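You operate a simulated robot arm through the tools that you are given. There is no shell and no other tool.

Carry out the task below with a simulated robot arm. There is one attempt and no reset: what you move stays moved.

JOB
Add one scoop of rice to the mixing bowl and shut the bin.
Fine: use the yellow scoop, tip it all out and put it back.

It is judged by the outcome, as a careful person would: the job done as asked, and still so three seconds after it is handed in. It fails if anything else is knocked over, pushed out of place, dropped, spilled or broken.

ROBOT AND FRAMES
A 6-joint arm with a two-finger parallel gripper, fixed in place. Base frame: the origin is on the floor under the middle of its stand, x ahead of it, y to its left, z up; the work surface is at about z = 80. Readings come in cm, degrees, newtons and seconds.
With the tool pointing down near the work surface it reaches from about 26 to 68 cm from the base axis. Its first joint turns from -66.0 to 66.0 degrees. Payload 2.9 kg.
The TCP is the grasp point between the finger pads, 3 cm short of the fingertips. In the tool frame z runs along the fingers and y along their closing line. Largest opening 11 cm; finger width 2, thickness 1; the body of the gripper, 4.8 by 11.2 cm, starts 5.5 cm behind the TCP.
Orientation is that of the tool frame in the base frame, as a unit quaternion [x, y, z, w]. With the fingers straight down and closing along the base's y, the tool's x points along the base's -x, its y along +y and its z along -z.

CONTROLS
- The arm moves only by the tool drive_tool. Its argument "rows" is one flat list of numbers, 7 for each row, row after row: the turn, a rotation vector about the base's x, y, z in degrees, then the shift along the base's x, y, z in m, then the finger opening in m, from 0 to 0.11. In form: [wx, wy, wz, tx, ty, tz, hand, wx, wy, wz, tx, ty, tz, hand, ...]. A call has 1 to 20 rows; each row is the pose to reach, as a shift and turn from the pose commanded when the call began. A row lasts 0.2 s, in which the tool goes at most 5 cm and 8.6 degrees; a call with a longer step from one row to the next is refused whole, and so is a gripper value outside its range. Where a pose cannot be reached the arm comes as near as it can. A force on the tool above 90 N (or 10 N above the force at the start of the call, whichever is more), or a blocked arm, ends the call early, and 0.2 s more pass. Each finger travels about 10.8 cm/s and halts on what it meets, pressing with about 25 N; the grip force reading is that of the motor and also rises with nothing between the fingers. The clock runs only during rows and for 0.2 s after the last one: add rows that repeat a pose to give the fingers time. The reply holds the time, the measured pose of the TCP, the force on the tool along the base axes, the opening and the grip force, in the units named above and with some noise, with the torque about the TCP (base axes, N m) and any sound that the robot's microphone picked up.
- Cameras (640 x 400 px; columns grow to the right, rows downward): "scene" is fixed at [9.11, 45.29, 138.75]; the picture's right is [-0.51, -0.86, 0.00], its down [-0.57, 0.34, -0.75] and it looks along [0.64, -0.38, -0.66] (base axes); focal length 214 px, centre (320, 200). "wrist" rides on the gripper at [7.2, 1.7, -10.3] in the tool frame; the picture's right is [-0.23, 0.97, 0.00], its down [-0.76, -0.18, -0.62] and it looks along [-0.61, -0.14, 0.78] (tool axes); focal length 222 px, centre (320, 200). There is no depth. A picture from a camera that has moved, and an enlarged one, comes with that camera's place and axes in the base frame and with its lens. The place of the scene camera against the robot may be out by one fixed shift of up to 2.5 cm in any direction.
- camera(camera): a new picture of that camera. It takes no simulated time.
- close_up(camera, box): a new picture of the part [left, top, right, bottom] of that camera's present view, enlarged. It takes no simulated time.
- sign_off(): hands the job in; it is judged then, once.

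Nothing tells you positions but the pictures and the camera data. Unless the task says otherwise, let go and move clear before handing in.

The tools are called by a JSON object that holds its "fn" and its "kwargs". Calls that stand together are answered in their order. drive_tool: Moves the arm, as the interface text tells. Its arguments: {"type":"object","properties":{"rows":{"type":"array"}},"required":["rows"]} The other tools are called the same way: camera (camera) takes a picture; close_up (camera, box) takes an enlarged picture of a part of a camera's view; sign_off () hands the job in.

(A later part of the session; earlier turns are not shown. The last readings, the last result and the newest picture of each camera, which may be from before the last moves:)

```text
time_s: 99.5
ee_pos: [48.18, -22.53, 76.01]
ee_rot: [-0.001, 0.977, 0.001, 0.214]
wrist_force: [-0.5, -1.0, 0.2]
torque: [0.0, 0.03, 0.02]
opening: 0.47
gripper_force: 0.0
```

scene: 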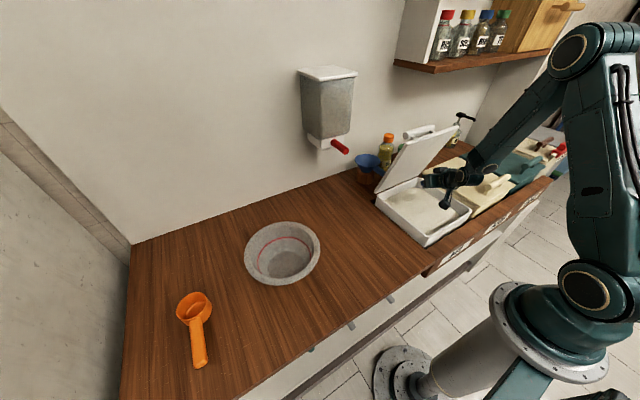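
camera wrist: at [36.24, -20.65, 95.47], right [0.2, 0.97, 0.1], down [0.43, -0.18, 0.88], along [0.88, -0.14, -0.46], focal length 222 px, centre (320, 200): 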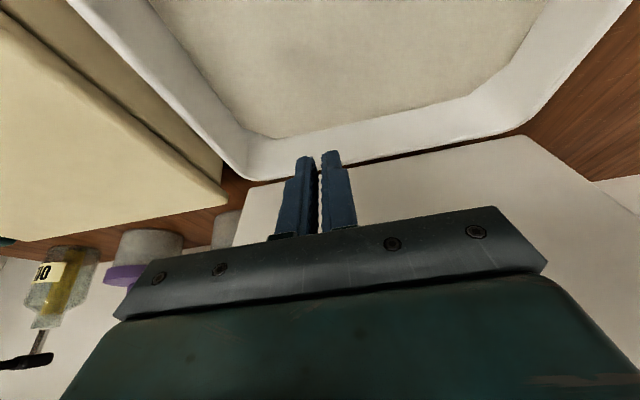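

In behind the handle without contact. Dragging gently toward the front of the bin.

{"fn": "drive_tool", "kwargs": {"rows": [0, 0, 0, -0.008, 0, 0, 0.005, 0, 0, 0, -0.016, 0, 0, 0.005, 0, 0, 0, -0.024, 0, 0, 0.005, 0, 0, 0, -0.032, 0, 0, 0.005, 0, 0, 0, -0.04, 0, 0, 0.005, 0, 0, 0, -0.048, 0, 0, 0.005, 0, 0, 0, -0.056, 0, 0, 0.005, 0, 0, 0, -0.064, 0, 0, 0.005, 0, 0, 0, -0.072, 0, 0, 0.005, 0, 0, 0, -0.08, 0, 0, 0.005]}}

{"fn": "close_up", "kwargs": {"camera": "scene", "box": [360, 120, 500, 250]}}

```text
time_s: 101.3
ee_pos: [43.55, -22.6, 76.88]
ee_rot: [-0.004, 0.972, 0.0, 0.234]
wrist_force: [12.8, 0.9, -2.6]
torque: [-0.13, 0.3, -0.35]
opening: 0.51
gripper_force: 0.1
stopped in row 9: the force on the tool passed its limit at 98 N (the readings are from after the stop); the commanded pose is now the measured one
```

```text
3.08 times, centred on (430, 185) of scene
camera zoom: at [9.14, 45.29, 138.75], right [-0.51, -0.86, 0.0], down [-0.57, 0.34, -0.75], along [0.64, -0.38, -0.66], focal length 660 px, centre (-18, 246)
```

zoom: 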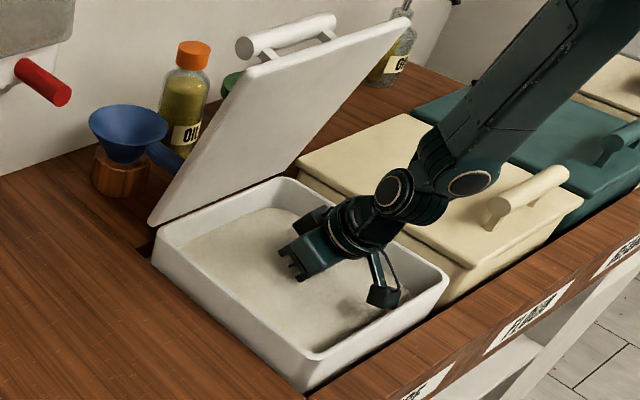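

The camera housing reached the bin's front wall, so I stopped there. The handle should have moved forward several centimetres. I'll back off, rise, and take another look under the surface from the earlier vantage.

{"fn": "drive_tool", "kwargs": {"rows": [0, 0, 0, 0.01, 0, 0.005, 0.005, 0, 0, 0, 0.015, 0, 0.03, 0.005, 0, 0, 0, 0.015, 0, 0.06, 0.005, 0, 0, 0, 0.015, 0, 0.09, 0.005, 0, 0, 0, 0.015, 0, 0.12, 0.005, 0, 0, 0, 0.015, 0, 0.12, 0.005]}}

```text
time_s: 102.7
ee_pos: [44.71, -22.43, 88.69]
ee_rot: [-0.003, 0.972, 0.0, 0.233]
wrist_force: [0.0, -0.3, -1.4]
torque: [-0.02, 0.02, -0.01]
opening: 0.51
gripper_force: 0.0
```

{"fn": "drive_tool", "kwargs": {"rows": [-0.9, -4.45, -6.3, 0, 0, 0, 0.005, -1.85, -8.9, -12.5, 0, 0, 0, 0.005, -2.8, -13.3, -18.8, 0.005, 0, 0, 0.005, -3.7, -17.8, -25.1, 0.01, 0, 0, 0.005, -3.7, -17.8, -25.1, 0.01, 0, -0.03, 0.005, -3.7, -17.8, -25.1, 0.01, 0, -0.06, 0.005, -3.7, -17.8, -25.1, 0.01, 0, -0.085, 0.005, -3.7, -17.8, -25.1, 0.01, 0, -0.1, 0.005, -3.7, -17.8, -25.1, 0.01, 0, -0.11, 0.005]}}

{"fn": "camera", "kwargs": {"camera": "wrist"}}

```text
time_s: 104.7
ee_pos: [45.79, -22.39, 77.64]
ee_rot: [0.2, 0.902, -0.082, 0.373]
wrist_force: [-0.9, 0.4, -0.6]
torque: [0.01, 0.02, 0.02]
opening: 0.51
gripper_force: 0.0
```

```text
taken
camera wrist: at [35.21, -15.54, 79.82], right [0.56, 0.82, 0.16], down [0.01, -0.2, 0.98], along [0.83, -0.54, -0.12], focal length 222 px, centre (320, 200)
```

wrist: 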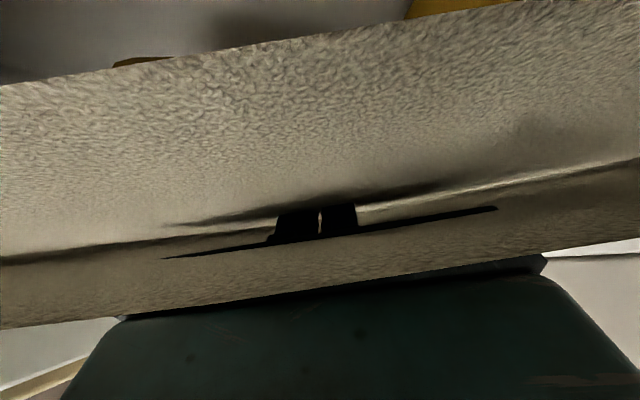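

{"fn": "drive_tool", "kwargs": {"rows": [0, 0, 0, 0, 0, -0.005, 0.005, 0, 0, 0, 0, 0, -0.009, 0.005]}}

{"fn": "camera", "kwargs": {"camera": "wrist"}}

```text
time_s: 105.3
ee_pos: [45.75, -22.48, 76.82]
ee_rot: [0.199, 0.902, -0.082, 0.374]
wrist_force: [-1.3, 1.3, -0.2]
torque: [-0.03, 0.02, -0.03]
opening: 0.5
gripper_force: 0.2
```

```text
taken
camera wrist: at [35.19, -15.6, 79.0], right [0.56, 0.81, 0.16], down [0.01, -0.2, 0.98], along [0.83, -0.54, -0.12], focal length 222 px, centre (320, 200)
```

wrist: 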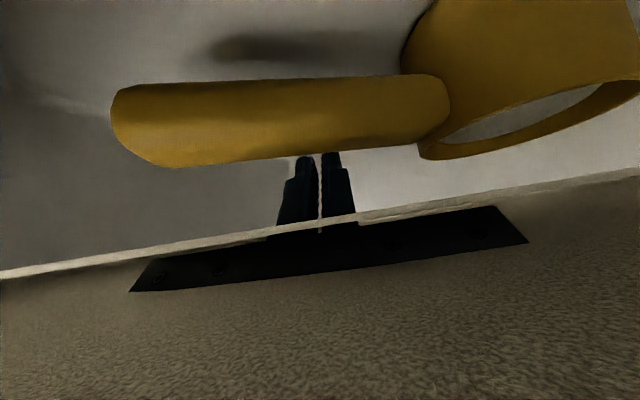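

Now it's clear: the scoop is upright, with its handle running from about (37, −22.5) to (44.6, −15.8), a heading of about 42°, and handle height z≈75. I'll rise, turn the gripper to match and come straight down over the handle.

{"fn": "drive_tool", "kwargs": {"rows": [0, 0, 0, 0, 0, 0.03, 0.005, 0, 0, 0, 0, 0, 0.06, 0.005, 0, 0, 0, -0.005, 0, 0.09, 0.005, 0, 0, 0, -0.01, 0, 0.12, 0.005, 0, 0, 0, -0.01, 0, 0.15, 0.01, -0.7, 4.7, 6.3, -0.015, 0.005, 0.155, 0.02, -1.4, 9.4, 12.6, -0.02, 0.01, 0.155, 0.03, -2.1, 14.1, 19, -0.025, 0.015, 0.155, 0.04, -2.8, 18.8, 25.3, -0.03, 0.02, 0.155, 0.05, -3.6, 23.5, 31.6, -0.035, 0.025, 0.155, 0.06, -4.3, 28.2, 37.9, -0.04, 0.03, 0.155, 0.06, -5, 32.9, 44.2, -0.0425, 0.035, 0.155, 0.06, -5.7, 37.6, 50.6, -0.0425, 0.0395, 0.155, 0.06, -6.4, 42.3, 56.9, -0.0425, 0.0395, 0.155, 0.06, -7.1, 47, 63.2, -0.0425, 0.0395, 0.155, 0.06, -7.1, 47, 63.2, -0.0425, 0.0395, 0.155, 0.06]}}

{"fn": "camera", "kwargs": {"camera": "wrist"}}

{"fn": "close_up", "kwargs": {"camera": "scene", "box": [360, 80, 520, 250]}}

```text
time_s: 108.7
ee_pos: [41.62, -18.5, 92.33]
ee_rot: [-0.358, 0.934, -0.001, 0.0]
wrist_force: [0.7, -0.9, 0.3]
torque: [-0.04, 0.02, -0.02]
opening: 6.0
gripper_force: 0.2
```

```text
taken
camera wrist: at [35.02, -21.96, 102.7], right [-0.48, 0.88, 0.0], down [0.69, 0.38, 0.62], along [0.55, 0.3, -0.78], focal length 222 px, centre (320, 200)
```

wrist: 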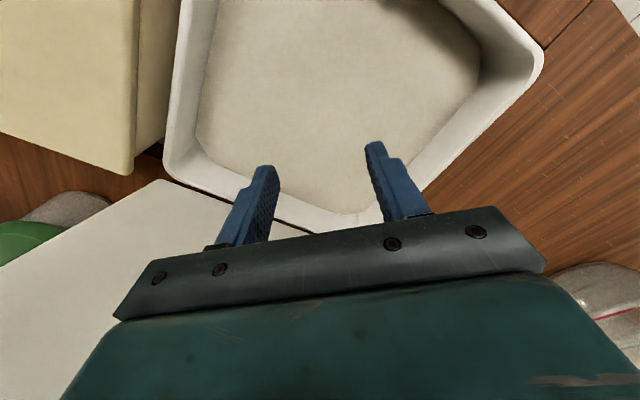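

```text
2.35 times, centred on (440, 165) of scene
camera zoom: at [9.11, 45.29, 138.75], right [-0.51, -0.86, 0.0], down [-0.57, 0.34, -0.75], along [0.64, -0.38, -0.66], focal length 505 px, centre (38, 282)
```

zoom: 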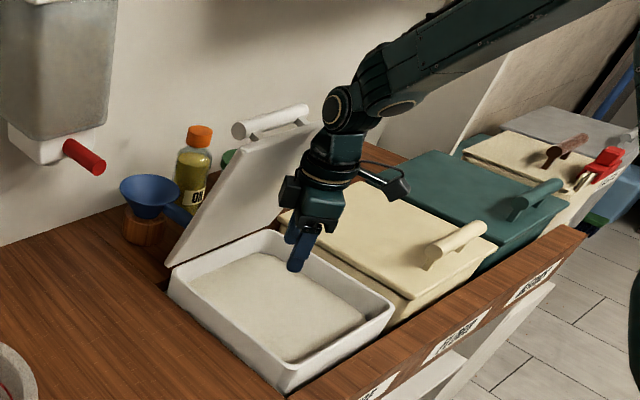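

Oriented correctly with no contact. Coming straight down around the handle.

{"fn": "drive_tool", "kwargs": {"rows": [0, 0, 0, 0, 0, -0.03, 0.06, 0, 0, 0, 0, 0, -0.06, 0.06, 0, 0, 0, 0, 0, -0.09, 0.06, 0, 0, 0, 0, 0, -0.115, 0.06, 0, 0, 0, 0, 0, -0.135, 0.06, 0, 0, 0, 0, 0, -0.145, 0.06]}}

{"fn": "drive_tool", "kwargs": {"rows": [0, 0, 0, 0, 0, -0.008, 0.06, 0, 0, 0, 0, 0, -0.015, 0.06, 0, 0, 0, 0, 0, -0.02, 0.06]}}

```text
time_s: 110.1
ee_pos: [41.53, -18.49, 77.84]
ee_rot: [-0.358, 0.934, -0.001, 0.001]
wrist_force: [-0.8, -0.5, -0.5]
torque: [-0.04, -0.01, 0.01]
opening: 5.99
gripper_force: 0.0
```

```text
time_s: 110.9
ee_pos: [41.49, -18.53, 75.8]
ee_rot: [-0.357, 0.934, -0.002, 0.0]
wrist_force: [-0.5, 0.4, 0.0]
torque: [-0.01, 0.06, 0.03]
opening: 6.01
gripper_force: 0.0
```

No contact on the way down, so the fingers should be straddling the handle. Closing.

{"fn": "drive_tool", "kwargs": {"rows": [0, 0, 0, 0, 0, 0, 0.045, 0, 0, 0, 0, 0, 0, 0.03, 0, 0, 0, 0, 0, 0, 0.02, 0, 0, 0, 0, 0, 0, 0.01, 0, 0, 0, 0, 0, 0, 0.005, 0, 0, 0, 0, 0, 0, 0.005]}}

```text
time_s: 112.3
ee_pos: [41.44, -18.41, 75.93]
ee_rot: [-0.358, 0.934, -0.001, 0.0]
wrist_force: [-0.7, -0.3, 0.7]
torque: [-0.01, 0.09, 0.01]
opening: 2.56
gripper_force: 25.6
```

The handle is gripped (2.56 cm, the same width as before). Lifting slowly and level, staying under the lid's edge.

{"fn": "drive_tool", "kwargs": {"rows": [0, 0, 0, 0, 0, 0.008, 0.005, 0, 0, 0, 0, 0, 0.02, 0.005, 0, 0, 0, -0.003, 0, 0.035, 0.005, 0, 0, 0, -0.006, 0, 0.05, 0.005, 0, 0, 0, -0.01, 0, 0.065, 0.005, 0, 0, 0, -0.015, 0, 0.08, 0.005, 0, 0, 0, -0.02, 0, 0.095, 0.005, 0, 0, 0, -0.025, 0, 0.108, 0.005, 0, 0, 0, -0.025, 0, 0.108, 0.005]}}

{"fn": "camera", "kwargs": {"camera": "wrist"}}

{"fn": "close_up", "kwargs": {"camera": "scene", "box": [360, 120, 500, 250]}}

```text
time_s: 114.3
ee_pos: [38.96, -18.45, 86.58]
ee_rot: [-0.357, 0.934, 0.0, 0.0]
wrist_force: [0.0, 0.1, -2.2]
torque: [-0.05, 0.09, -0.01]
opening: 2.57
gripper_force: 24.8
```

```text
taken
camera wrist: at [32.52, -21.96, 96.98], right [-0.48, 0.88, 0.0], down [0.69, 0.38, 0.62], along [0.55, 0.3, -0.78], focal length 222 px, centre (320, 200)
```

wrist: 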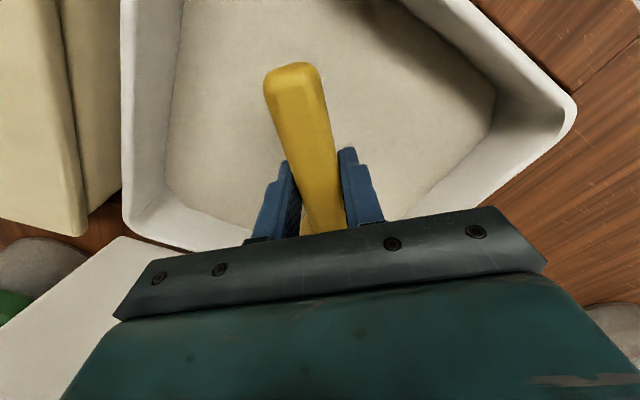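

```text
3.08 times, centred on (430, 185) of scene
camera zoom: at [9.11, 45.29, 138.75], right [-0.51, -0.86, 0.0], down [-0.57, 0.34, -0.75], along [0.64, -0.38, -0.66], focal length 660 px, centre (-18, 246)
```

zoom: 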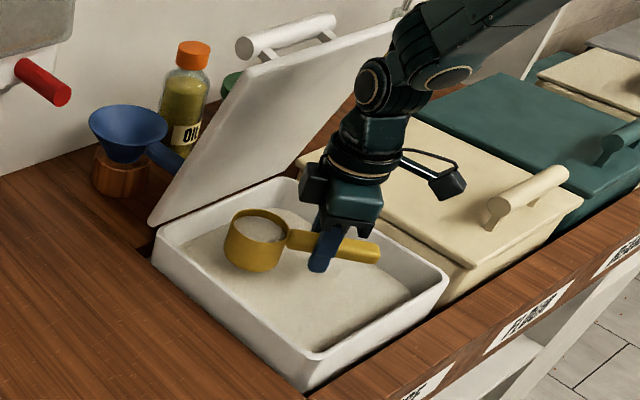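

I've recovered the scoop, and since it came up level through the rice, it is full. I'll zoom in to check the fill and that nothing is spilling.

{"fn": "close_up", "kwargs": {"camera": "scene", "box": [400, 180, 450, 220]}}

{"fn": "close_up", "kwargs": {"camera": "scene", "box": [360, 180, 480, 260]}}

```text
10.00 times, centred on (425, 200) of scene
camera zoom: at [9.11, 45.29, 138.75], right [-0.51, -0.86, 0.0], down [-0.57, 0.34, -0.75], along [0.64, -0.38, -0.66], focal length 2145 px, centre (-730, 200)
```

zoom: 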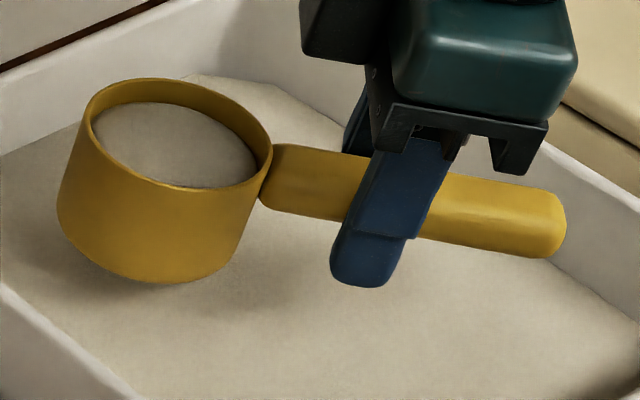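

```text
5.00 times, centred on (420, 220) of scene
camera zoom: at [9.11, 45.29, 138.75], right [-0.51, -0.86, 0.0], down [-0.57, 0.34, -0.75], along [0.64, -0.38, -0.66], focal length 1072 px, centre (-180, 100)
```

zoom: 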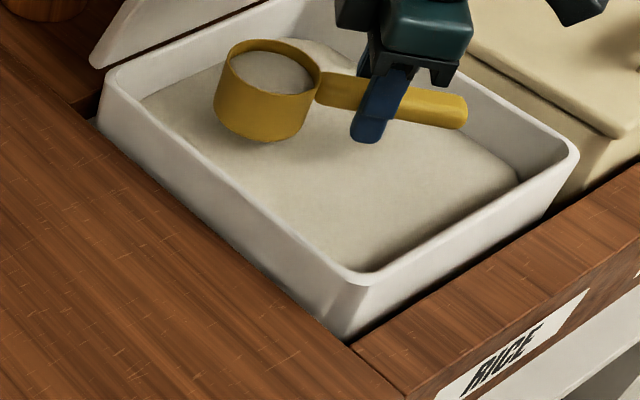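

The cup is nicely full with a level top. I'll carry it slowly and level, low under the lid's edge, out over the left side of the bin, one checked step at a time.

{"fn": "drive_tool", "kwargs": {"rows": [0, 0, 0, -0.004, 0, 0.006, 0.005, 0, 0, 0, -0.01, 0, 0.014, 0.005, 0, 0, 0, -0.016, 0, 0.022, 0.005, 0, 0, 0, -0.022, 0, 0.03, 0.005, 0, 0, 0, -0.026, 0, 0.036, 0.005, 0, 0, 0, -0.026, 0, 0.038, 0.005]}}

{"fn": "close_up", "kwargs": {"camera": "scene", "box": [360, 100, 500, 250]}}

```text
time_s: 115.7
ee_pos: [36.48, -18.39, 90.48]
ee_rot: [-0.358, 0.934, -0.001, 0.001]
wrist_force: [-0.7, -0.2, -1.8]
torque: [-0.06, 0.06, 0.0]
opening: 2.55
gripper_force: 24.8
```

```text
2.67 times, centred on (430, 175) of scene
camera zoom: at [9.11, 45.29, 138.75], right [-0.51, -0.86, 0.0], down [-0.57, 0.34, -0.75], along [0.64, -0.38, -0.66], focal length 572 px, centre (27, 267)
```

zoom: 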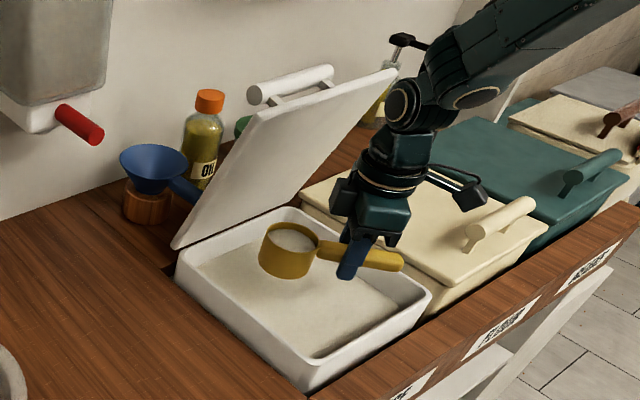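

{"fn": "drive_tool", "kwargs": {"rows": [0, 0, 0, 0, 0.008, 0, 0.005, 0, 0, 0, 0, 0.02, 0, 0.005, 0, 0, 0, 0, 0.035, 0, 0.005, 0, 0, 0, 0, 0.05, 0, 0.005, 0, 0, 0, 0, 0.065, 0.002, 0.005, 0, 0, 0, 0, 0.08, 0.004, 0.005, 0, 0, 0, 0, 0.095, 0.006, 0.005, 0, 0, 0, 0, 0.11, 0.008, 0.005, 0, 0, 0, 0, 0.125, 0.01, 0.005, 0, 0, 0, 0, 0.14, 0.012, 0.005, 0, 0, 0, 0, 0.153, 0.014, 0.005, 0, 0, 0, 0, 0.16, 0.015, 0.005, 0, 0, 0, 0, 0.16, 0.015, 0.005]}}

{"fn": "close_up", "kwargs": {"camera": "scene", "box": [340, 110, 500, 260]}}

```text
time_s: 118.5
ee_pos: [36.3, -2.58, 91.95]
ee_rot: [-0.358, 0.934, -0.001, 0.001]
wrist_force: [-0.4, 0.1, -1.4]
torque: [-0.06, 0.03, -0.01]
opening: 2.59
gripper_force: 25.3
```

```text
2.67 times, centred on (420, 185) of scene
camera zoom: at [9.11, 45.29, 138.75], right [-0.51, -0.86, 0.0], down [-0.57, 0.34, -0.75], along [0.64, -0.38, -0.66], focal length 572 px, centre (53, 240)
```

zoom: 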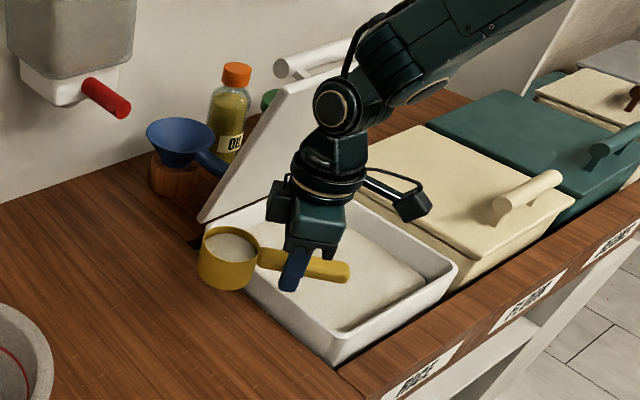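

{"fn": "drive_tool", "kwargs": {"rows": [0, 0, -2, 0, 0.008, 0, 0.005, 0, 0, -6, 0.001, 0.02, 0, 0.005, 0, 0, -10, 0.003, 0.033, 0, 0.005, 0, 0, -14, 0.004, 0.046, 0, 0.005, 0, 0, -18, 0.006, 0.059, 0, 0.005, 0, 0, -22, 0.007, 0.072, 0, 0.005, 0, 0, -26, 0.009, 0.085, 0, 0.005, 0, 0, -30, 0.01, 0.098, 0, 0.005, 0, 0, -34, 0.011, 0.11, 0, 0.005, 0, 0, -38, 0.012, 0.12, 0, 0.005, 0, 0, -41, 0.013, 0.126, 0, 0.005, 0, 0, -42, 0.0135, 0.1285, 0, 0.005, 0, 0, -42, 0.0135, 0.1285, 0, 0.005]}}

{"fn": "camera", "kwargs": {"camera": "wrist"}}

{"fn": "close_up", "kwargs": {"camera": "scene", "box": [320, 180, 420, 270]}}

```text
time_s: 121.3
ee_pos: [37.72, 10.43, 92.03]
ee_rot: [0.001, 1.0, -0.001, -0.001]
wrist_force: [-0.5, -0.7, -2.1]
torque: [0.0, 0.07, 0.04]
opening: 2.59
gripper_force: 24.8
```

```text
taken
camera wrist: at [30.58, 12.16, 102.34], right [0.23, 0.97, 0.0], down [0.76, -0.18, 0.62], along [0.61, -0.14, -0.78], focal length 222 px, centre (320, 200)
```

wrist: 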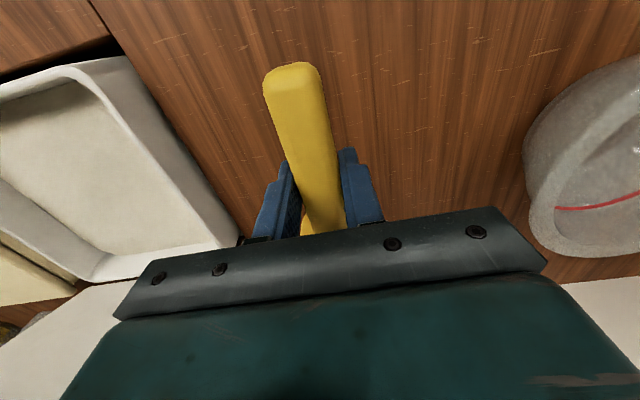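

```text
4.44 times, centred on (370, 225) of scene
camera zoom: at [9.11, 45.29, 138.75], right [-0.51, -0.86, 0.0], down [-0.57, 0.34, -0.75], along [0.64, -0.38, -0.66], focal length 953 px, centre (98, 89)
```

zoom: 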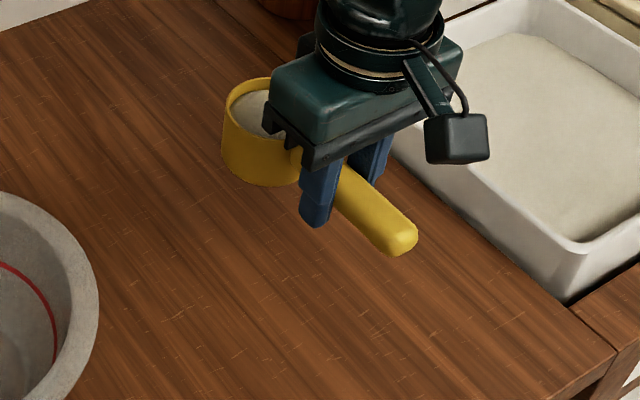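

Level, full, and directly above its original spot. Lowering gently and feeling for the counter.

{"fn": "drive_tool", "kwargs": {"rows": [0, 0, 0, 0, 0, -0.01, 0.005, 0, 0, 0, 0, 0, -0.022, 0.005, 0, 0, 0, 0, 0, -0.034, 0.005, 0, 0, 0, 0, 0, -0.046, 0.005, 0, 0, 0, 0, 0, -0.056, 0.005, 0, 0, 0, 0, 0, -0.063, 0.005, 0, 0, 0, 0, 0, -0.065, 0.005]}}

{"fn": "close_up", "kwargs": {"camera": "scene", "box": [320, 180, 420, 270]}}

```text
time_s: 122.9
ee_pos: [37.59, 10.58, 85.38]
ee_rot: [0.001, 1.0, -0.002, -0.002]
wrist_force: [-0.2, 0.0, -1.6]
torque: [0.04, 0.05, 0.01]
opening: 2.57
gripper_force: 25.2
```

```text
4.44 times, centred on (370, 225) of scene
camera zoom: at [9.11, 45.29, 138.75], right [-0.51, -0.86, 0.0], down [-0.57, 0.34, -0.75], along [0.64, -0.38, -0.66], focal length 953 px, centre (98, 89)
```

zoom: 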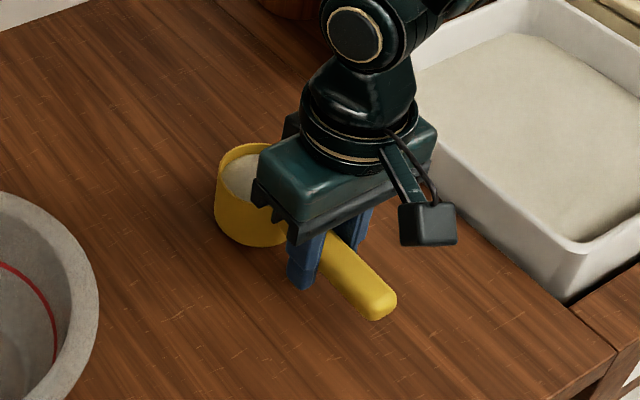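

{"fn": "drive_tool", "kwargs": {"rows": [0, 0, 0, 0, 0, -0.003, 0.005, 0, 0, 0, 0, 0, -0.005, 0.005]}}

{"fn": "drive_tool", "kwargs": {"rows": [0, 0, 0, 0, 0, -0.002, 0.005, 0, 0, 0, 0, 0, -0.003, 0.005]}}

```text
time_s: 123.5
ee_pos: [37.82, 10.3, 84.85]
ee_rot: [0.001, 1.0, -0.001, -0.001]
wrist_force: [-0.5, -0.3, -1.5]
torque: [-0.02, 0.08, 0.02]
opening: 2.58
gripper_force: 25.3
```

```text
time_s: 124.1
ee_pos: [37.81, 10.38, 84.77]
ee_rot: [0.001, 1.0, -0.001, 0.0]
wrist_force: [-0.5, -0.3, -1.8]
torque: [0.02, 0.09, 0.01]
opening: 2.6
gripper_force: 24.9
```

{"fn": "drive_tool", "kwargs": {"rows": [0, 0, 0, 0, 0, -0.002, 0.005, 0, 0, 0, 0, 0, -0.002, 0.005]}}

```text
time_s: 124.7
ee_pos: [37.71, 10.47, 84.46]
ee_rot: [0.001, 1.0, -0.001, -0.001]
wrist_force: [0.4, 0.7, -1.9]
torque: [0.01, 0.09, -0.02]
opening: 2.59
gripper_force: 25.3
```

{"fn": "drive_tool", "kwargs": {"rows": [0, 0, 0, 0, 0, -0.002, 0.005, 0, 0, 0, 0, 0, -0.002, 0.005]}}

```text
time_s: 125.3
ee_pos: [37.83, 10.51, 84.43]
ee_rot: [0.001, 1.0, 0.0, 0.0]
wrist_force: [-1.7, -0.3, 3.3]
torque: [0.05, -0.37, 0.02]
opening: 2.55
gripper_force: 25.2
```

The cup has touched down. Releasing gently, then I'll tilt the open gripper to 45° around the handle as before.

{"fn": "drive_tool", "kwargs": {"rows": [0, 0, 0, 0, 0, -0.0005, 0.015, 0, 0, 0, 0, 0, -0.0005, 0.028, 0, 0, 0, 0, 0, -0.0005, 0.04, 0, 0, 0, 0, 0, -0.0005, 0.055, 0, 0, 0, 0, 0, 0.0, 0.055]}}

{"fn": "close_up", "kwargs": {"camera": "scene", "box": [320, 190, 420, 270]}}

{"fn": "camera", "kwargs": {"camera": "wrist"}}

```text
time_s: 126.5
ee_pos: [37.9, 10.37, 84.27]
ee_rot: [0.001, 1.0, -0.001, 0.001]
wrist_force: [0.0, 0.7, 0.0]
torque: [-0.01, 0.0, 0.02]
opening: 5.52
gripper_force: 0.0
```

```text
5.00 times, centred on (370, 230) of scene
camera zoom: at [9.11, 45.29, 138.75], right [-0.51, -0.86, 0.0], down [-0.57, 0.34, -0.75], along [0.64, -0.38, -0.66], focal length 1072 px, centre (70, 50)
```

zoom: 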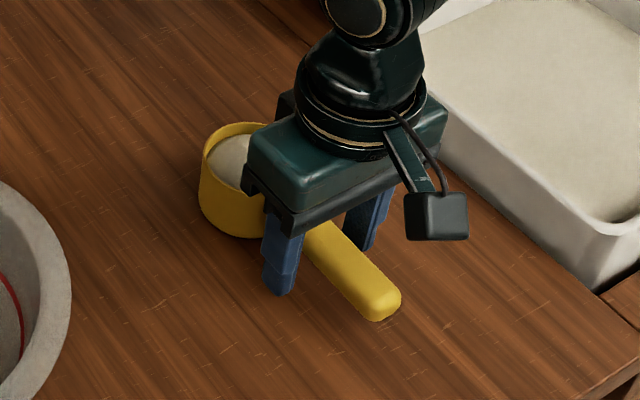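

```text
taken
camera wrist: at [30.55, 12.12, 94.65], right [0.23, 0.97, 0.0], down [0.76, -0.18, 0.62], along [0.61, -0.14, -0.78], focal length 222 px, centre (320, 200)
```

wrist: 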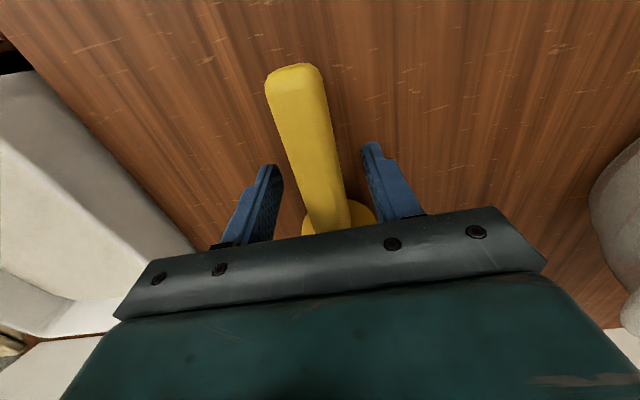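

The scoop stands upright with its rice, within about half a centimetre of its original place. Now tilting the open gripper to 45° around the handle.

{"fn": "drive_tool", "kwargs": {"rows": [0, -7.5, 0, 0, 0, 0.002, 0.055, 0, -15, 0, 0, 0, 0.002, 0.055, 0, -22.5, 0, 0, 0, 0.002, 0.055, 0, -30, 0, 0, 0, 0.001, 0.055, 0, -37.5, 0, -0.001, 0, 0, 0.055, 0, -45, 0, -0.002, 0, 0, 0.055, 0, -45, 0, -0.002, 0, 0, 0.055]}}

{"fn": "camera", "kwargs": {"camera": "wrist"}}

{"fn": "close_up", "kwargs": {"camera": "scene", "box": [320, 190, 420, 270]}}

```text
time_s: 128.1
ee_pos: [37.52, 10.4, 84.28]
ee_rot: [0.0, 0.924, 0.0, 0.383]
wrist_force: [1.4, -1.1, 0.1]
torque: [-0.01, 0.01, -0.02]
opening: 5.51
gripper_force: 0.0
```

```text
taken
camera wrist: at [25.1, 12.13, 86.48], right [0.16, 0.97, 0.16], down [0.1, -0.18, 0.98], along [0.98, -0.14, -0.12], focal length 222 px, centre (320, 200)
```

wrist: 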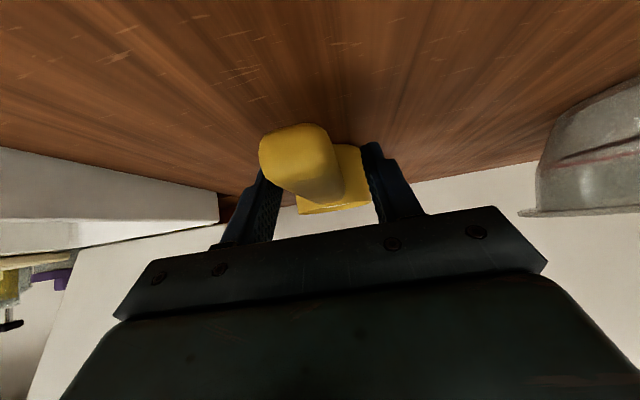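

```text
5.00 times, centred on (370, 230) of scene
camera zoom: at [9.1, 45.29, 138.75], right [-0.51, -0.86, 0.0], down [-0.57, 0.34, -0.75], along [0.64, -0.38, -0.66], focal length 1072 px, centre (70, 50)
```

zoom: 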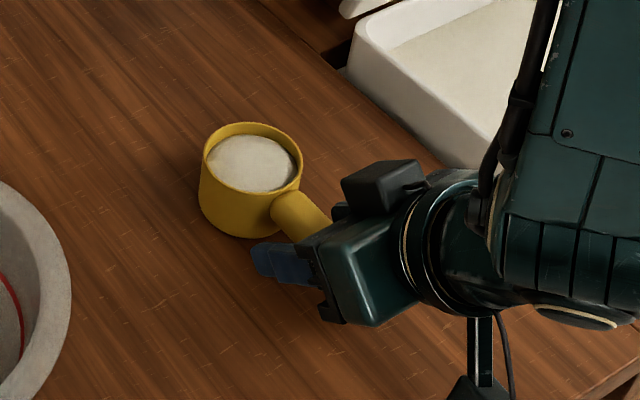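

The cup shows a good full scoop. Closing on the handle at 45°.

{"fn": "drive_tool", "kwargs": {"rows": [0, 0, 0, 0, 0, 0, 0.04, 0, 0, 0, 0, 0, 0, 0.03, 0, 0, 0, 0, 0, 0, 0.02, 0, 0, 0, 0, 0, 0, 0.01, 0, 0, 0, 0, 0, 0, 0.005, 0, 0, 0, 0, 0, 0, 0.005]}}

```text
time_s: 129.5
ee_pos: [37.61, 10.53, 84.4]
ee_rot: [0.002, 0.924, -0.001, 0.383]
wrist_force: [0.6, 0.3, -0.3]
torque: [0.03, -0.07, 0.02]
opening: 2.56
gripper_force: 24.8
```

Gripped. Lifting slowly, first just a couple of centimetres, to be sure the loaded scoop stays level.

{"fn": "drive_tool", "kwargs": {"rows": [0, 0, 0, 0, 0, 0.003, 0.005, 0, 0, 0, 0, 0, 0.008, 0.005, 0, 0, 0, 0, 0, 0.015, 0.005, 0, 0, 0, 0, 0, 0.022, 0.005, 0, 0, 0, 0, 0, 0.025, 0.005, 0, 0, 0, 0, 0, 0.025, 0.005]}}

{"fn": "close_up", "kwargs": {"camera": "scene", "box": [320, 190, 420, 270]}}

```text
time_s: 130.9
ee_pos: [37.5, 10.34, 86.7]
ee_rot: [0.002, 0.924, -0.001, 0.382]
wrist_force: [-0.3, 0.0, -1.9]
torque: [0.0, 0.09, 0.0]
opening: 2.58
gripper_force: 24.8
```

```text
5.00 times, centred on (370, 230) of scene
camera zoom: at [9.11, 45.29, 138.75], right [-0.51, -0.86, 0.0], down [-0.57, 0.34, -0.75], along [0.64, -0.38, -0.66], focal length 1072 px, centre (70, 50)
```

zoom: 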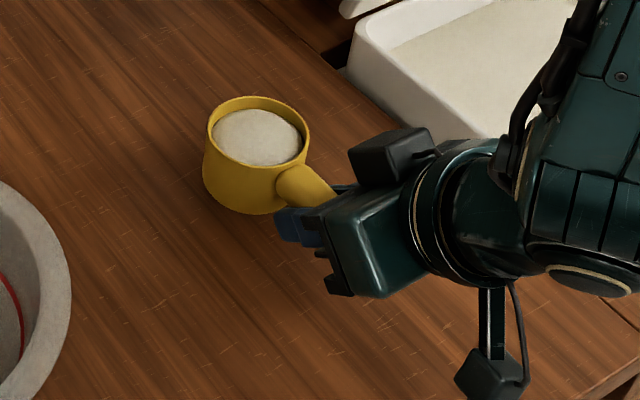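

The loaded scoop is level and nothing has spilled. Lifting on, then carrying it slowly to the bowl.

{"fn": "drive_tool", "kwargs": {"rows": [0, 0, 0, 0, 0, 0.006, 0.005, 0, 0, 0, 0, 0, 0.018, 0.005, 0, 0, 0, 0, 0, 0.032, 0.005, 0, 0, 0, 0, 0, 0.046, 0.005, 0, 0, 0, 0, 0, 0.06, 0.005, 0, 0, 0, 0, 0, 0.074, 0.005, 0, 0, 0, 0, 0, 0.088, 0.005, 0, 0, 0, 0, 0, 0.1, 0.005, 0, 0, 0, 0, 0, 0.107, 0.005, 0, 0, 0, 0, 0, 0.108, 0.005, 0, 0, 0, 0, 0, 0.108, 0.005]}}

{"fn": "close_up", "kwargs": {"camera": "scene", "box": [310, 150, 430, 250]}}

```text
time_s: 133.3
ee_pos: [37.46, 10.43, 97.57]
ee_rot: [0.001, 0.924, 0.0, 0.383]
wrist_force: [-0.7, -0.1, -1.2]
torque: [0.02, 0.07, 0.0]
opening: 2.55
gripper_force: 25.3
```

```text
4.00 times, centred on (370, 200) of scene
camera zoom: at [9.11, 45.29, 138.75], right [-0.51, -0.86, 0.0], down [-0.57, 0.34, -0.75], along [0.64, -0.38, -0.66], focal length 858 px, centre (120, 200)
```

zoom: 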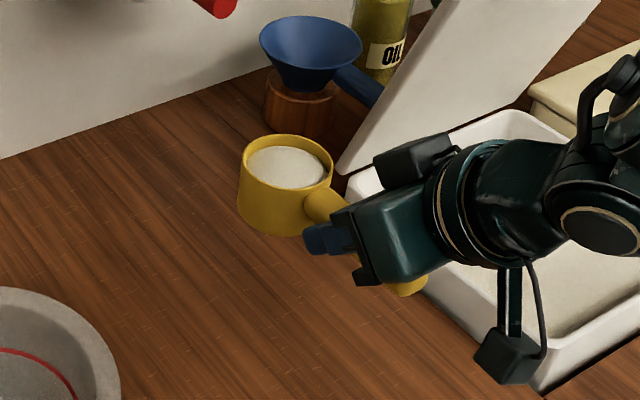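

{"fn": "drive_tool", "kwargs": {"rows": [0, 0, 0.85, 0, 0.005, 0, 0.005, 0, 0, 2.5, 0.0005, 0.015, 0, 0.005, 0, 0, 5.1, 0.001, 0.03, 0, 0.005, 0, 0, 7.6, 0.002, 0.045, 0, 0.005, 0, 0, 10.2, 0.0024, 0.06, 0, 0.005, 0, 0, 12.7, 0.003, 0.075, 0, 0.005, 0, 0, 15.3, 0.0036, 0.09, 0, 0.005, 0, 0, 17.8, 0.0042, 0.105, 0, 0.005, 0, 0, 20.4, 0.0048, 0.12, 0, 0.005, 0, 0, 22.9, 0.0053, 0.135, 0, 0.005, 0, 0, 25.5, 0.006, 0.15, 0, 0.005, 0, 0, 28, 0.0065, 0.165, 0, 0.005, 0, 0, 30.6, 0.0071, 0.18, 0, 0.005, 0, 0, 33.1, 0.0077, 0.195, 0, 0.005, 0, 0, 35.7, 0.0083, 0.21, 0, 0.005, 0, 0, 38.2, 0.0089, 0.225, 0, 0.005, 0, 0, 40.8, 0.0095, 0.24, 0, 0.005, 0, 0, 43.3, 0.01, 0.255, 0, 0.005, 0, 0, 44.5, 0.0104, 0.262, 0, 0.005, 0, 0, 45, 0.0105, 0.265, 0, 0.005]}}

{"fn": "camera", "kwargs": {"camera": "scene"}}

{"fn": "close_up", "kwargs": {"camera": "scene", "box": [220, 180, 360, 300]}}

{"fn": "camera", "kwargs": {"camera": "wrist"}}

```text
time_s: 137.5
ee_pos: [38.54, 36.95, 97.64]
ee_rot: [-0.353, 0.854, 0.147, 0.353]
wrist_force: [-0.2, -0.2, -1.9]
torque: [-0.08, 0.06, 0.0]
opening: 2.58
gripper_force: 24.6
```

```text
taken
```

scene: 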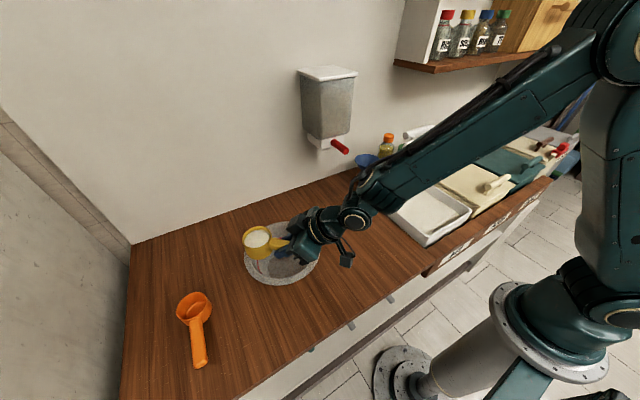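

```text
3.33 times, centred on (290, 240) of scene
camera zoom: at [9.11, 45.3, 138.75], right [-0.51, -0.86, 0.0], down [-0.57, 0.34, -0.75], along [0.64, -0.38, -0.66], focal length 715 px, centre (420, 67)
```

zoom: 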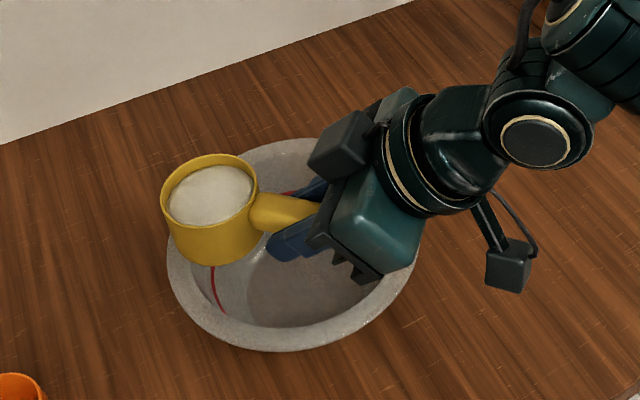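

```text
taken
camera wrist: at [28.59, 29.47, 99.8], right [-0.57, 0.8, 0.16], down [0.2, -0.06, 0.98], along [0.8, 0.59, -0.12], focal length 222 px, centre (320, 200)
```

wrist: 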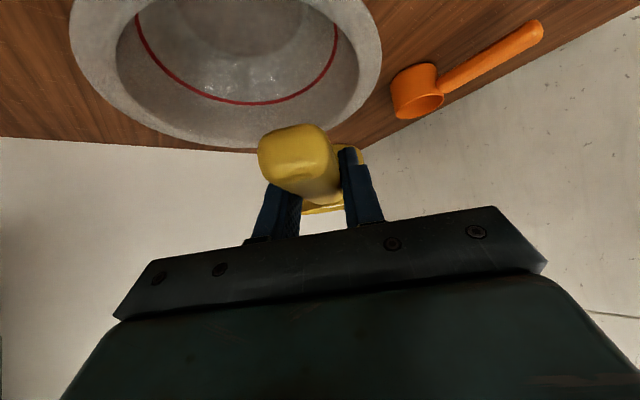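

The cup is over the bowl. Starting the pour slowly.

{"fn": "drive_tool", "kwargs": {"rows": [3.27, 3.27, -1.91, 0, 0, -0.003, 0.005, 6.53, 6.53, -3.83, 0, 0, -0.006, 0.005, 9.8, 9.8, -5.74, 0, 0, -0.009, 0.005, 13.07, 13.07, -7.65, 0, 0, -0.012, 0.005, 16.33, 16.33, -9.57, 0, 0, -0.014, 0.005, 19.6, 19.6, -11.48, 0, 0, -0.014, 0.005, 22.87, 22.87, -13.39, 0, 0, -0.014, 0.005, 26.13, 26.13, -15.31, 0, 0, -0.014, 0.005, 29.4, 29.4, -17.22, 0, 0, -0.014, 0.005, 32.67, 32.67, -19.13, 0, 0, -0.014, 0.005, 35.93, 35.93, -21.05, 0, 0, -0.014, 0.005, 39.2, 39.2, -22.96, 0, 0, -0.014, 0.005, 42.46, 42.46, -24.88, 0, 0, -0.014, 0.005, 45.73, 45.73, -26.79, 0, 0, -0.014, 0.005, 49, 49, -28.7, 0, 0, -0.014, 0.005, 52.26, 52.26, -30.6, 0, 0, -0.014, 0.005, 55.5, 55.5, -32.5, 0, 0, -0.014, 0.005, 58.8, 58.8, -34.4, 0, 0, -0.014, 0.005]}}

{"fn": "close_up", "kwargs": {"camera": "scene", "box": [220, 180, 360, 300]}}

```text
time_s: 141.3
ee_pos: [38.71, 36.76, 96.04]
ee_rot: [0.213, 0.795, 0.565, 0.057]
wrist_force: [-1.1, -0.4, -1.3]
torque: [-0.03, 0.01, -0.02]
opening: 2.58
gripper_force: 25.0
```

```text
3.33 times, centred on (290, 240) of scene
camera zoom: at [9.11, 45.29, 138.75], right [-0.51, -0.86, 0.0], down [-0.57, 0.34, -0.75], along [0.64, -0.38, -0.66], focal length 715 px, centre (420, 67)
```

zoom: 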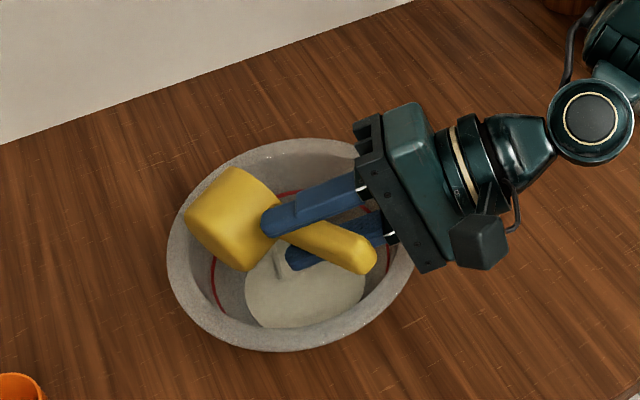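

The rice is landing in the bowl with none outside. Continuing to tip further.

{"fn": "drive_tool", "kwargs": {"rows": [3.27, 3.27, -1.91, 0, 0, 0, 0.005, 6.53, 6.53, -3.83, 0.001, 0.001, 0.001, 0.005, 9.8, 9.8, -5.74, 0.002, 0.002, 0.002, 0.005, 13.07, 13.07, -7.65, 0.003, 0.003, 0.003, 0.005, 16.33, 16.33, -9.57, 0.004, 0.004, 0.004, 0.005, 19.6, 19.6, -11.48, 0.005, 0.005, 0.005, 0.005, 22.87, 22.87, -13.39, 0.007, 0.007, 0.006, 0.005, 26.13, 26.13, -15.31, 0.009, 0.009, 0.007, 0.005, 29.4, 29.4, -17.22, 0.011, 0.011, 0.008, 0.005, 32.67, 32.67, -19.13, 0.013, 0.013, 0.009, 0.005, 35.93, 35.93, -21.05, 0.015, 0.015, 0.01, 0.005, 39.2, 39.2, -22.96, 0.017, 0.017, 0.011, 0.005]}}

{"fn": "close_up", "kwargs": {"camera": "scene", "box": [220, 180, 360, 300]}}

```text
time_s: 143.9
ee_pos: [40.25, 38.54, 97.09]
ee_rot: [0.54, 0.482, 0.669, -0.171]
wrist_force: [0.1, 0.9, -0.4]
torque: [-0.04, 0.03, 0.01]
opening: 2.54
gripper_force: 24.7
```

```text
3.33 times, centred on (290, 240) of scene
camera zoom: at [9.11, 45.29, 138.75], right [-0.51, -0.86, 0.0], down [-0.57, 0.34, -0.75], along [0.64, -0.38, -0.66], focal length 715 px, centre (420, 67)
```

zoom: 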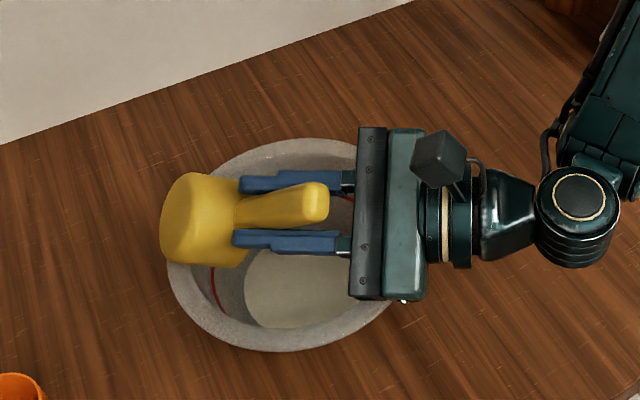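

Nearly empty. I'll finish the turn while moving the cup back toward the middle of the bowl, then give it a small shake.

{"fn": "drive_tool", "kwargs": {"rows": [3.27, 3.27, -1.91, 0.004, -0.004, 0, 0.005, 6.53, 6.53, -3.83, 0.008, -0.008, 0, 0.005, 9.8, 9.8, -5.74, 0.012, -0.012, 0, 0.005, 13.07, 13.07, -7.65, 0.016, -0.016, 0, 0.005, 16.33, 16.33, -9.57, 0.02, -0.02, 0, 0.005, 19.6, 19.6, -11.48, 0.022, -0.022, 0, 0.005, 19.6, 19.6, -11.48, 0.022, -0.022, 0, 0.005]}}

{"fn": "close_up", "kwargs": {"camera": "scene", "box": [220, 180, 360, 300]}}

{"fn": "camera", "kwargs": {"camera": "wrist"}}

```text
time_s: 145.5
ee_pos: [43.02, 36.73, 97.61]
ee_rot: [0.655, 0.271, 0.651, -0.271]
wrist_force: [0.1, 0.0, -0.5]
torque: [-0.04, 0.02, 0.03]
opening: 2.53
gripper_force: 25.1
out of reach, approached as far as the arm can: row 3, 4, 5, 6, 7
```

```text
3.33 times, centred on (290, 240) of scene
camera zoom: at [9.11, 45.29, 138.75], right [-0.51, -0.86, 0.0], down [-0.57, 0.34, -0.75], along [0.64, -0.38, -0.66], focal length 715 px, centre (420, 67)
```

zoom: 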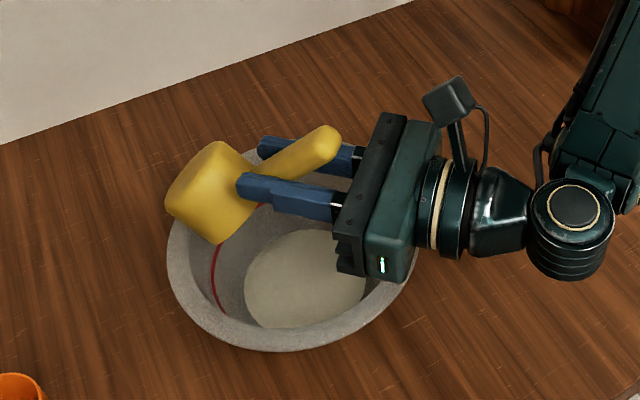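

```text
taken
camera wrist: at [36.94, 28.36, 104.85], right [0.69, -0.69, -0.23], down [-0.57, -0.32, -0.76], along [0.45, 0.65, -0.61], focal length 222 px, centre (320, 200)
```

wrist: 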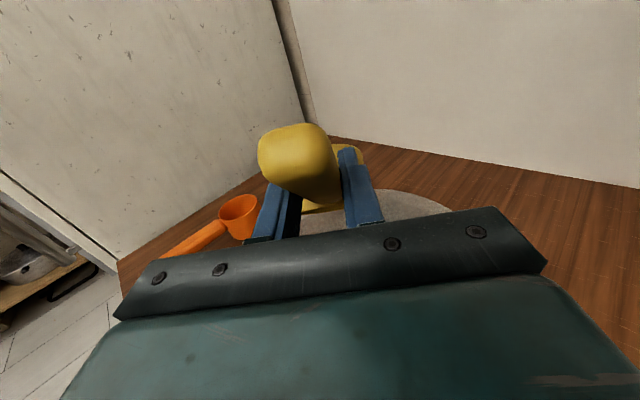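

{"fn": "drive_tool", "kwargs": {"rows": [0, 0, 0, 0.005, -0.005, 0, 0.005, 0, 0, 0, 0, 0, 0, 0.005, 0, 0, 0, 0.005, -0.005, 0, 0.005, 0, 0, 0, 0, 0, 0, 0.005, 0, 0, 0, 0.005, -0.005, 0, 0.005, 0, 0, 0, 0, 0, 0, 0.005, 0, 0, 0, 0, 0, 0, 0.005, 0, 0, 0, 0, 0, 0, 0.005, 0, 0, 0, 0, 0, 0, 0.005]}}

{"fn": "close_up", "kwargs": {"camera": "scene", "box": [220, 180, 360, 300]}}

```text
time_s: 147.5
ee_pos: [43.01, 36.81, 97.59]
ee_rot: [0.653, 0.271, 0.653, -0.271]
wrist_force: [0.4, -0.6, -0.3]
torque: [-0.05, 0.01, 0.02]
opening: 2.55
gripper_force: 24.8
```

```text
3.33 times, centred on (290, 240) of scene
camera zoom: at [9.11, 45.29, 138.75], right [-0.51, -0.86, 0.0], down [-0.57, 0.34, -0.75], along [0.64, -0.38, -0.66], focal length 715 px, centre (420, 67)
```

zoom: 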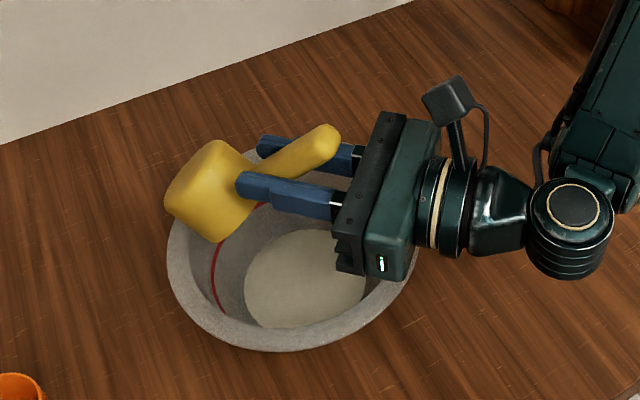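

Tipped right over and shaken out. Rolling the empty scoop back to level.

{"fn": "drive_tool", "kwargs": {"rows": [-5.23, -5.23, 3.06, 0, 0, 0.002, 0.005, -10.45, -10.45, 6.12, 0, 0, 0.005, 0.005, -15.68, -15.68, 9.18, 0, 0, 0.01, 0.005, -20.9, -20.9, 12.25, 0, 0, 0.01, 0.005, -26.13, -26.13, 15.31, 0, 0, 0.01, 0.005, -31.36, -31.36, 18.37, 0, 0, 0.01, 0.005, -36.58, -36.58, 21.43, 0, 0, 0.01, 0.005, -41.8, -41.8, 24.5, 0, 0, 0.01, 0.005, -47, -47, 27.55, 0, 0, 0.01, 0.005, -52.3, -52.3, 30.6, 0, 0, 0.01, 0.005, -57.5, -57.5, 33.7, 0, 0, 0.01, 0.005, -62.7, -62.7, 36.74, 0, 0, 0.01, 0.005, -62.7, -62.7, 36.74, 0, 0, 0.01, 0.005]}}

```text
time_s: 150.3
ee_pos: [43.07, 36.76, 98.51]
ee_rot: [0.173, 0.816, 0.545, 0.081]
wrist_force: [-1.1, -0.1, 0.2]
torque: [-0.02, 0.02, 0.02]
opening: 2.56
gripper_force: 25.2
```

{"fn": "drive_tool", "kwargs": {"rows": [-5.23, -5.23, 3.06, 0, 0, 0, 0.005, -10.45, -10.45, 6.12, 0, 0, 0, 0.005, -15.68, -15.68, 9.18, 0, 0, 0, 0.005, -20.9, -20.9, 12.25, 0, 0, 0, 0.005, -26.13, -26.13, 15.31, 0, 0, 0, 0.005, -31.36, -31.36, 18.37, 0, 0, 0, 0.005, -36.58, -36.58, 21.43, 0, 0, 0, 0.005, -41.8, -41.8, 24.5, 0, 0, 0, 0.005, -47, -47, 27.55, 0, 0, 0, 0.005, -52.3, -52.3, 30.6, 0, 0, 0, 0.005, -54.9, -54.9, 32.15, 0, 0, 0, 0.005, -54.9, -54.9, 32.15, 0, 0, 0, 0.005]}}

{"fn": "close_up", "kwargs": {"camera": "scene", "box": [220, 180, 360, 300]}}

{"fn": "close_up", "kwargs": {"camera": "scene", "box": [240, 200, 300, 250]}}

```text
time_s: 152.9
ee_pos: [42.98, 36.87, 98.58]
ee_rot: [-0.354, 0.854, 0.146, 0.353]
wrist_force: [0.5, -0.9, -0.6]
torque: [-0.03, 0.03, 0.01]
opening: 2.53
gripper_force: 24.7
```

```text
3.33 times, centred on (290, 240) of scene
camera zoom: at [9.11, 45.29, 138.75], right [-0.51, -0.86, 0.0], down [-0.57, 0.34, -0.75], along [0.64, -0.38, -0.66], focal length 715 px, centre (420, 67)
```

zoom: 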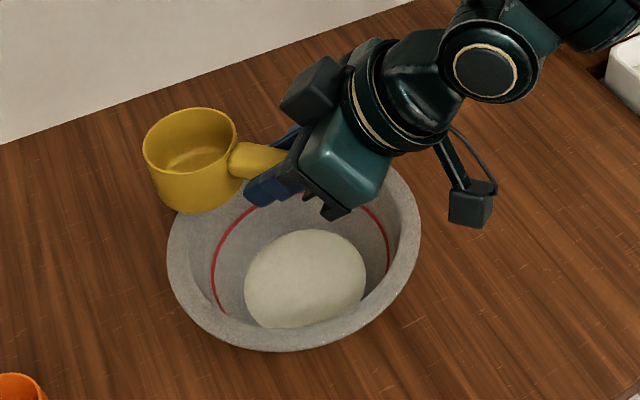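

```text
8.00 times, centred on (270, 225) of scene
camera zoom: at [9.11, 45.29, 138.75], right [-0.51, -0.86, 0.0], down [-0.57, 0.34, -0.75], along [0.64, -0.38, -0.66], focal length 1716 px, centre (720, 0)
```

zoom: 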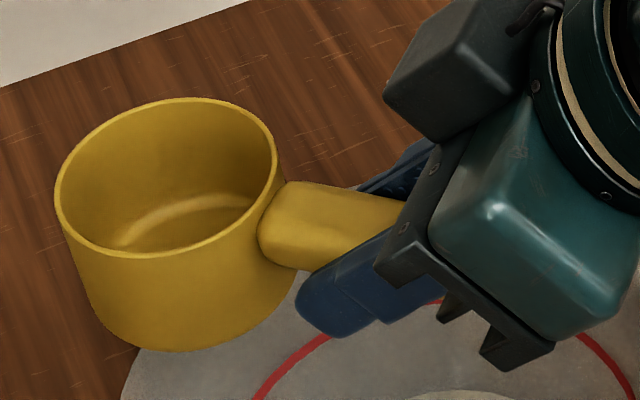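

The scoop is empty and the rice is all in the bowl with nothing spilled around it. Returning the scoop above its place.

{"fn": "drive_tool", "kwargs": {"rows": [0, 0, -2, -0.003, -0.012, 0, 0.005, 0, 0, -5, -0.007, -0.03, 0, 0.005, 0, 0, -8, -0.011, -0.048, 0, 0.005, 0, 0, -11, -0.015, -0.066, 0, 0.005, 0, 0, -14, -0.019, -0.084, 0, 0.005, 0, 0, -17, -0.022, -0.102, 0, 0.005, 0, 0, -20, -0.026, -0.12, 0, 0.005, 0, 0, -23, -0.029, -0.138, 0, 0.005, 0, 0, -26, -0.033, -0.156, 0, 0.005, 0, 0, -29, -0.036, -0.174, 0, 0.005, 0, 0, -32, -0.04, -0.192, 0, 0.005, 0, 0, -35, -0.043, -0.21, 0, 0.005, 0, 0, -38, -0.046, -0.228, 0, 0.005, 0, 0, -41, -0.05, -0.246, -0.003, 0.005, 0, 0, -44, -0.053, -0.26, -0.006, 0.005, 0, 0, -45, -0.0541, -0.2672, -0.006, 0.005, 0, 0, -45, -0.0541, -0.2672, -0.006, 0.005]}}

{"fn": "close_up", "kwargs": {"camera": "scene", "box": [310, 150, 430, 260]}}

```text
time_s: 156.5
ee_pos: [37.52, 10.13, 98.08]
ee_rot: [0.002, 0.924, 0.0, 0.382]
wrist_force: [-0.3, 0.4, -0.8]
torque: [0.0, 0.03, 0.03]
opening: 2.55
gripper_force: 24.6
```

```text
3.64 times, centred on (370, 205) of scene
camera zoom: at [9.11, 45.29, 138.75], right [-0.51, -0.86, 0.0], down [-0.57, 0.34, -0.75], along [0.64, -0.38, -0.66], focal length 780 px, centre (138, 182)
```

zoom: 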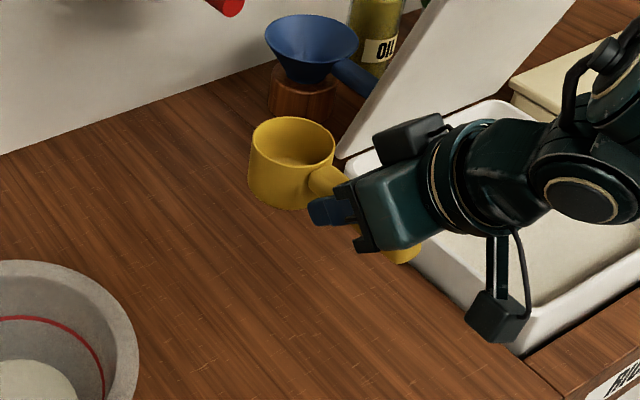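

{"fn": "drive_tool", "kwargs": {"rows": [0, 0, 0, 0, 0, -0.02, 0.005, 0, 0, 0, 0, 0, -0.045, 0.005, 0, 0, 0, 0, 0, -0.07, 0.005, 0, 0, 0, 0, 0, -0.095, 0.005, 0, 0, 0, 0, 0, -0.115, 0.005, 0, 0, 0, 0, 0, -0.126, 0.005, 0, 0, 0, 0, 0, -0.13, 0.005, 0, 0, 0, 0, 0, -0.13, 0.005]}}

{"fn": "close_up", "kwargs": {"camera": "scene", "box": [320, 190, 420, 270]}}

```text
time_s: 158.3
ee_pos: [37.49, 10.04, 84.94]
ee_rot: [0.001, 0.924, 0.0, 0.382]
wrist_force: [1.0, 0.2, 0.2]
torque: [0.02, 0.03, 0.03]
opening: 2.54
gripper_force: 24.9
```

```text
5.00 times, centred on (370, 230) of scene
camera zoom: at [9.11, 45.29, 138.75], right [-0.51, -0.86, 0.0], down [-0.57, 0.34, -0.75], along [0.64, -0.38, -0.66], focal length 1072 px, centre (70, 50)
```

zoom: 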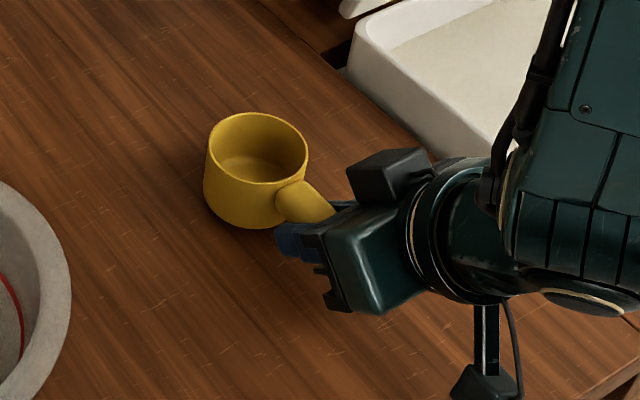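

{"fn": "drive_tool", "kwargs": {"rows": [0, 0, 0, 0, 0, -0.002, 0.005, 0, 0, 0, 0, 0, -0.004, 0.005, 0, 0, 0, 0, 0, -0.004, 0.005]}}

```text
time_s: 159.1
ee_pos: [37.49, 9.98, 84.62]
ee_rot: [0.001, 0.924, -0.001, 0.383]
wrist_force: [-0.5, 0.1, -1.7]
torque: [-0.01, 0.0, -0.01]
opening: 2.53
gripper_force: 25.0
```

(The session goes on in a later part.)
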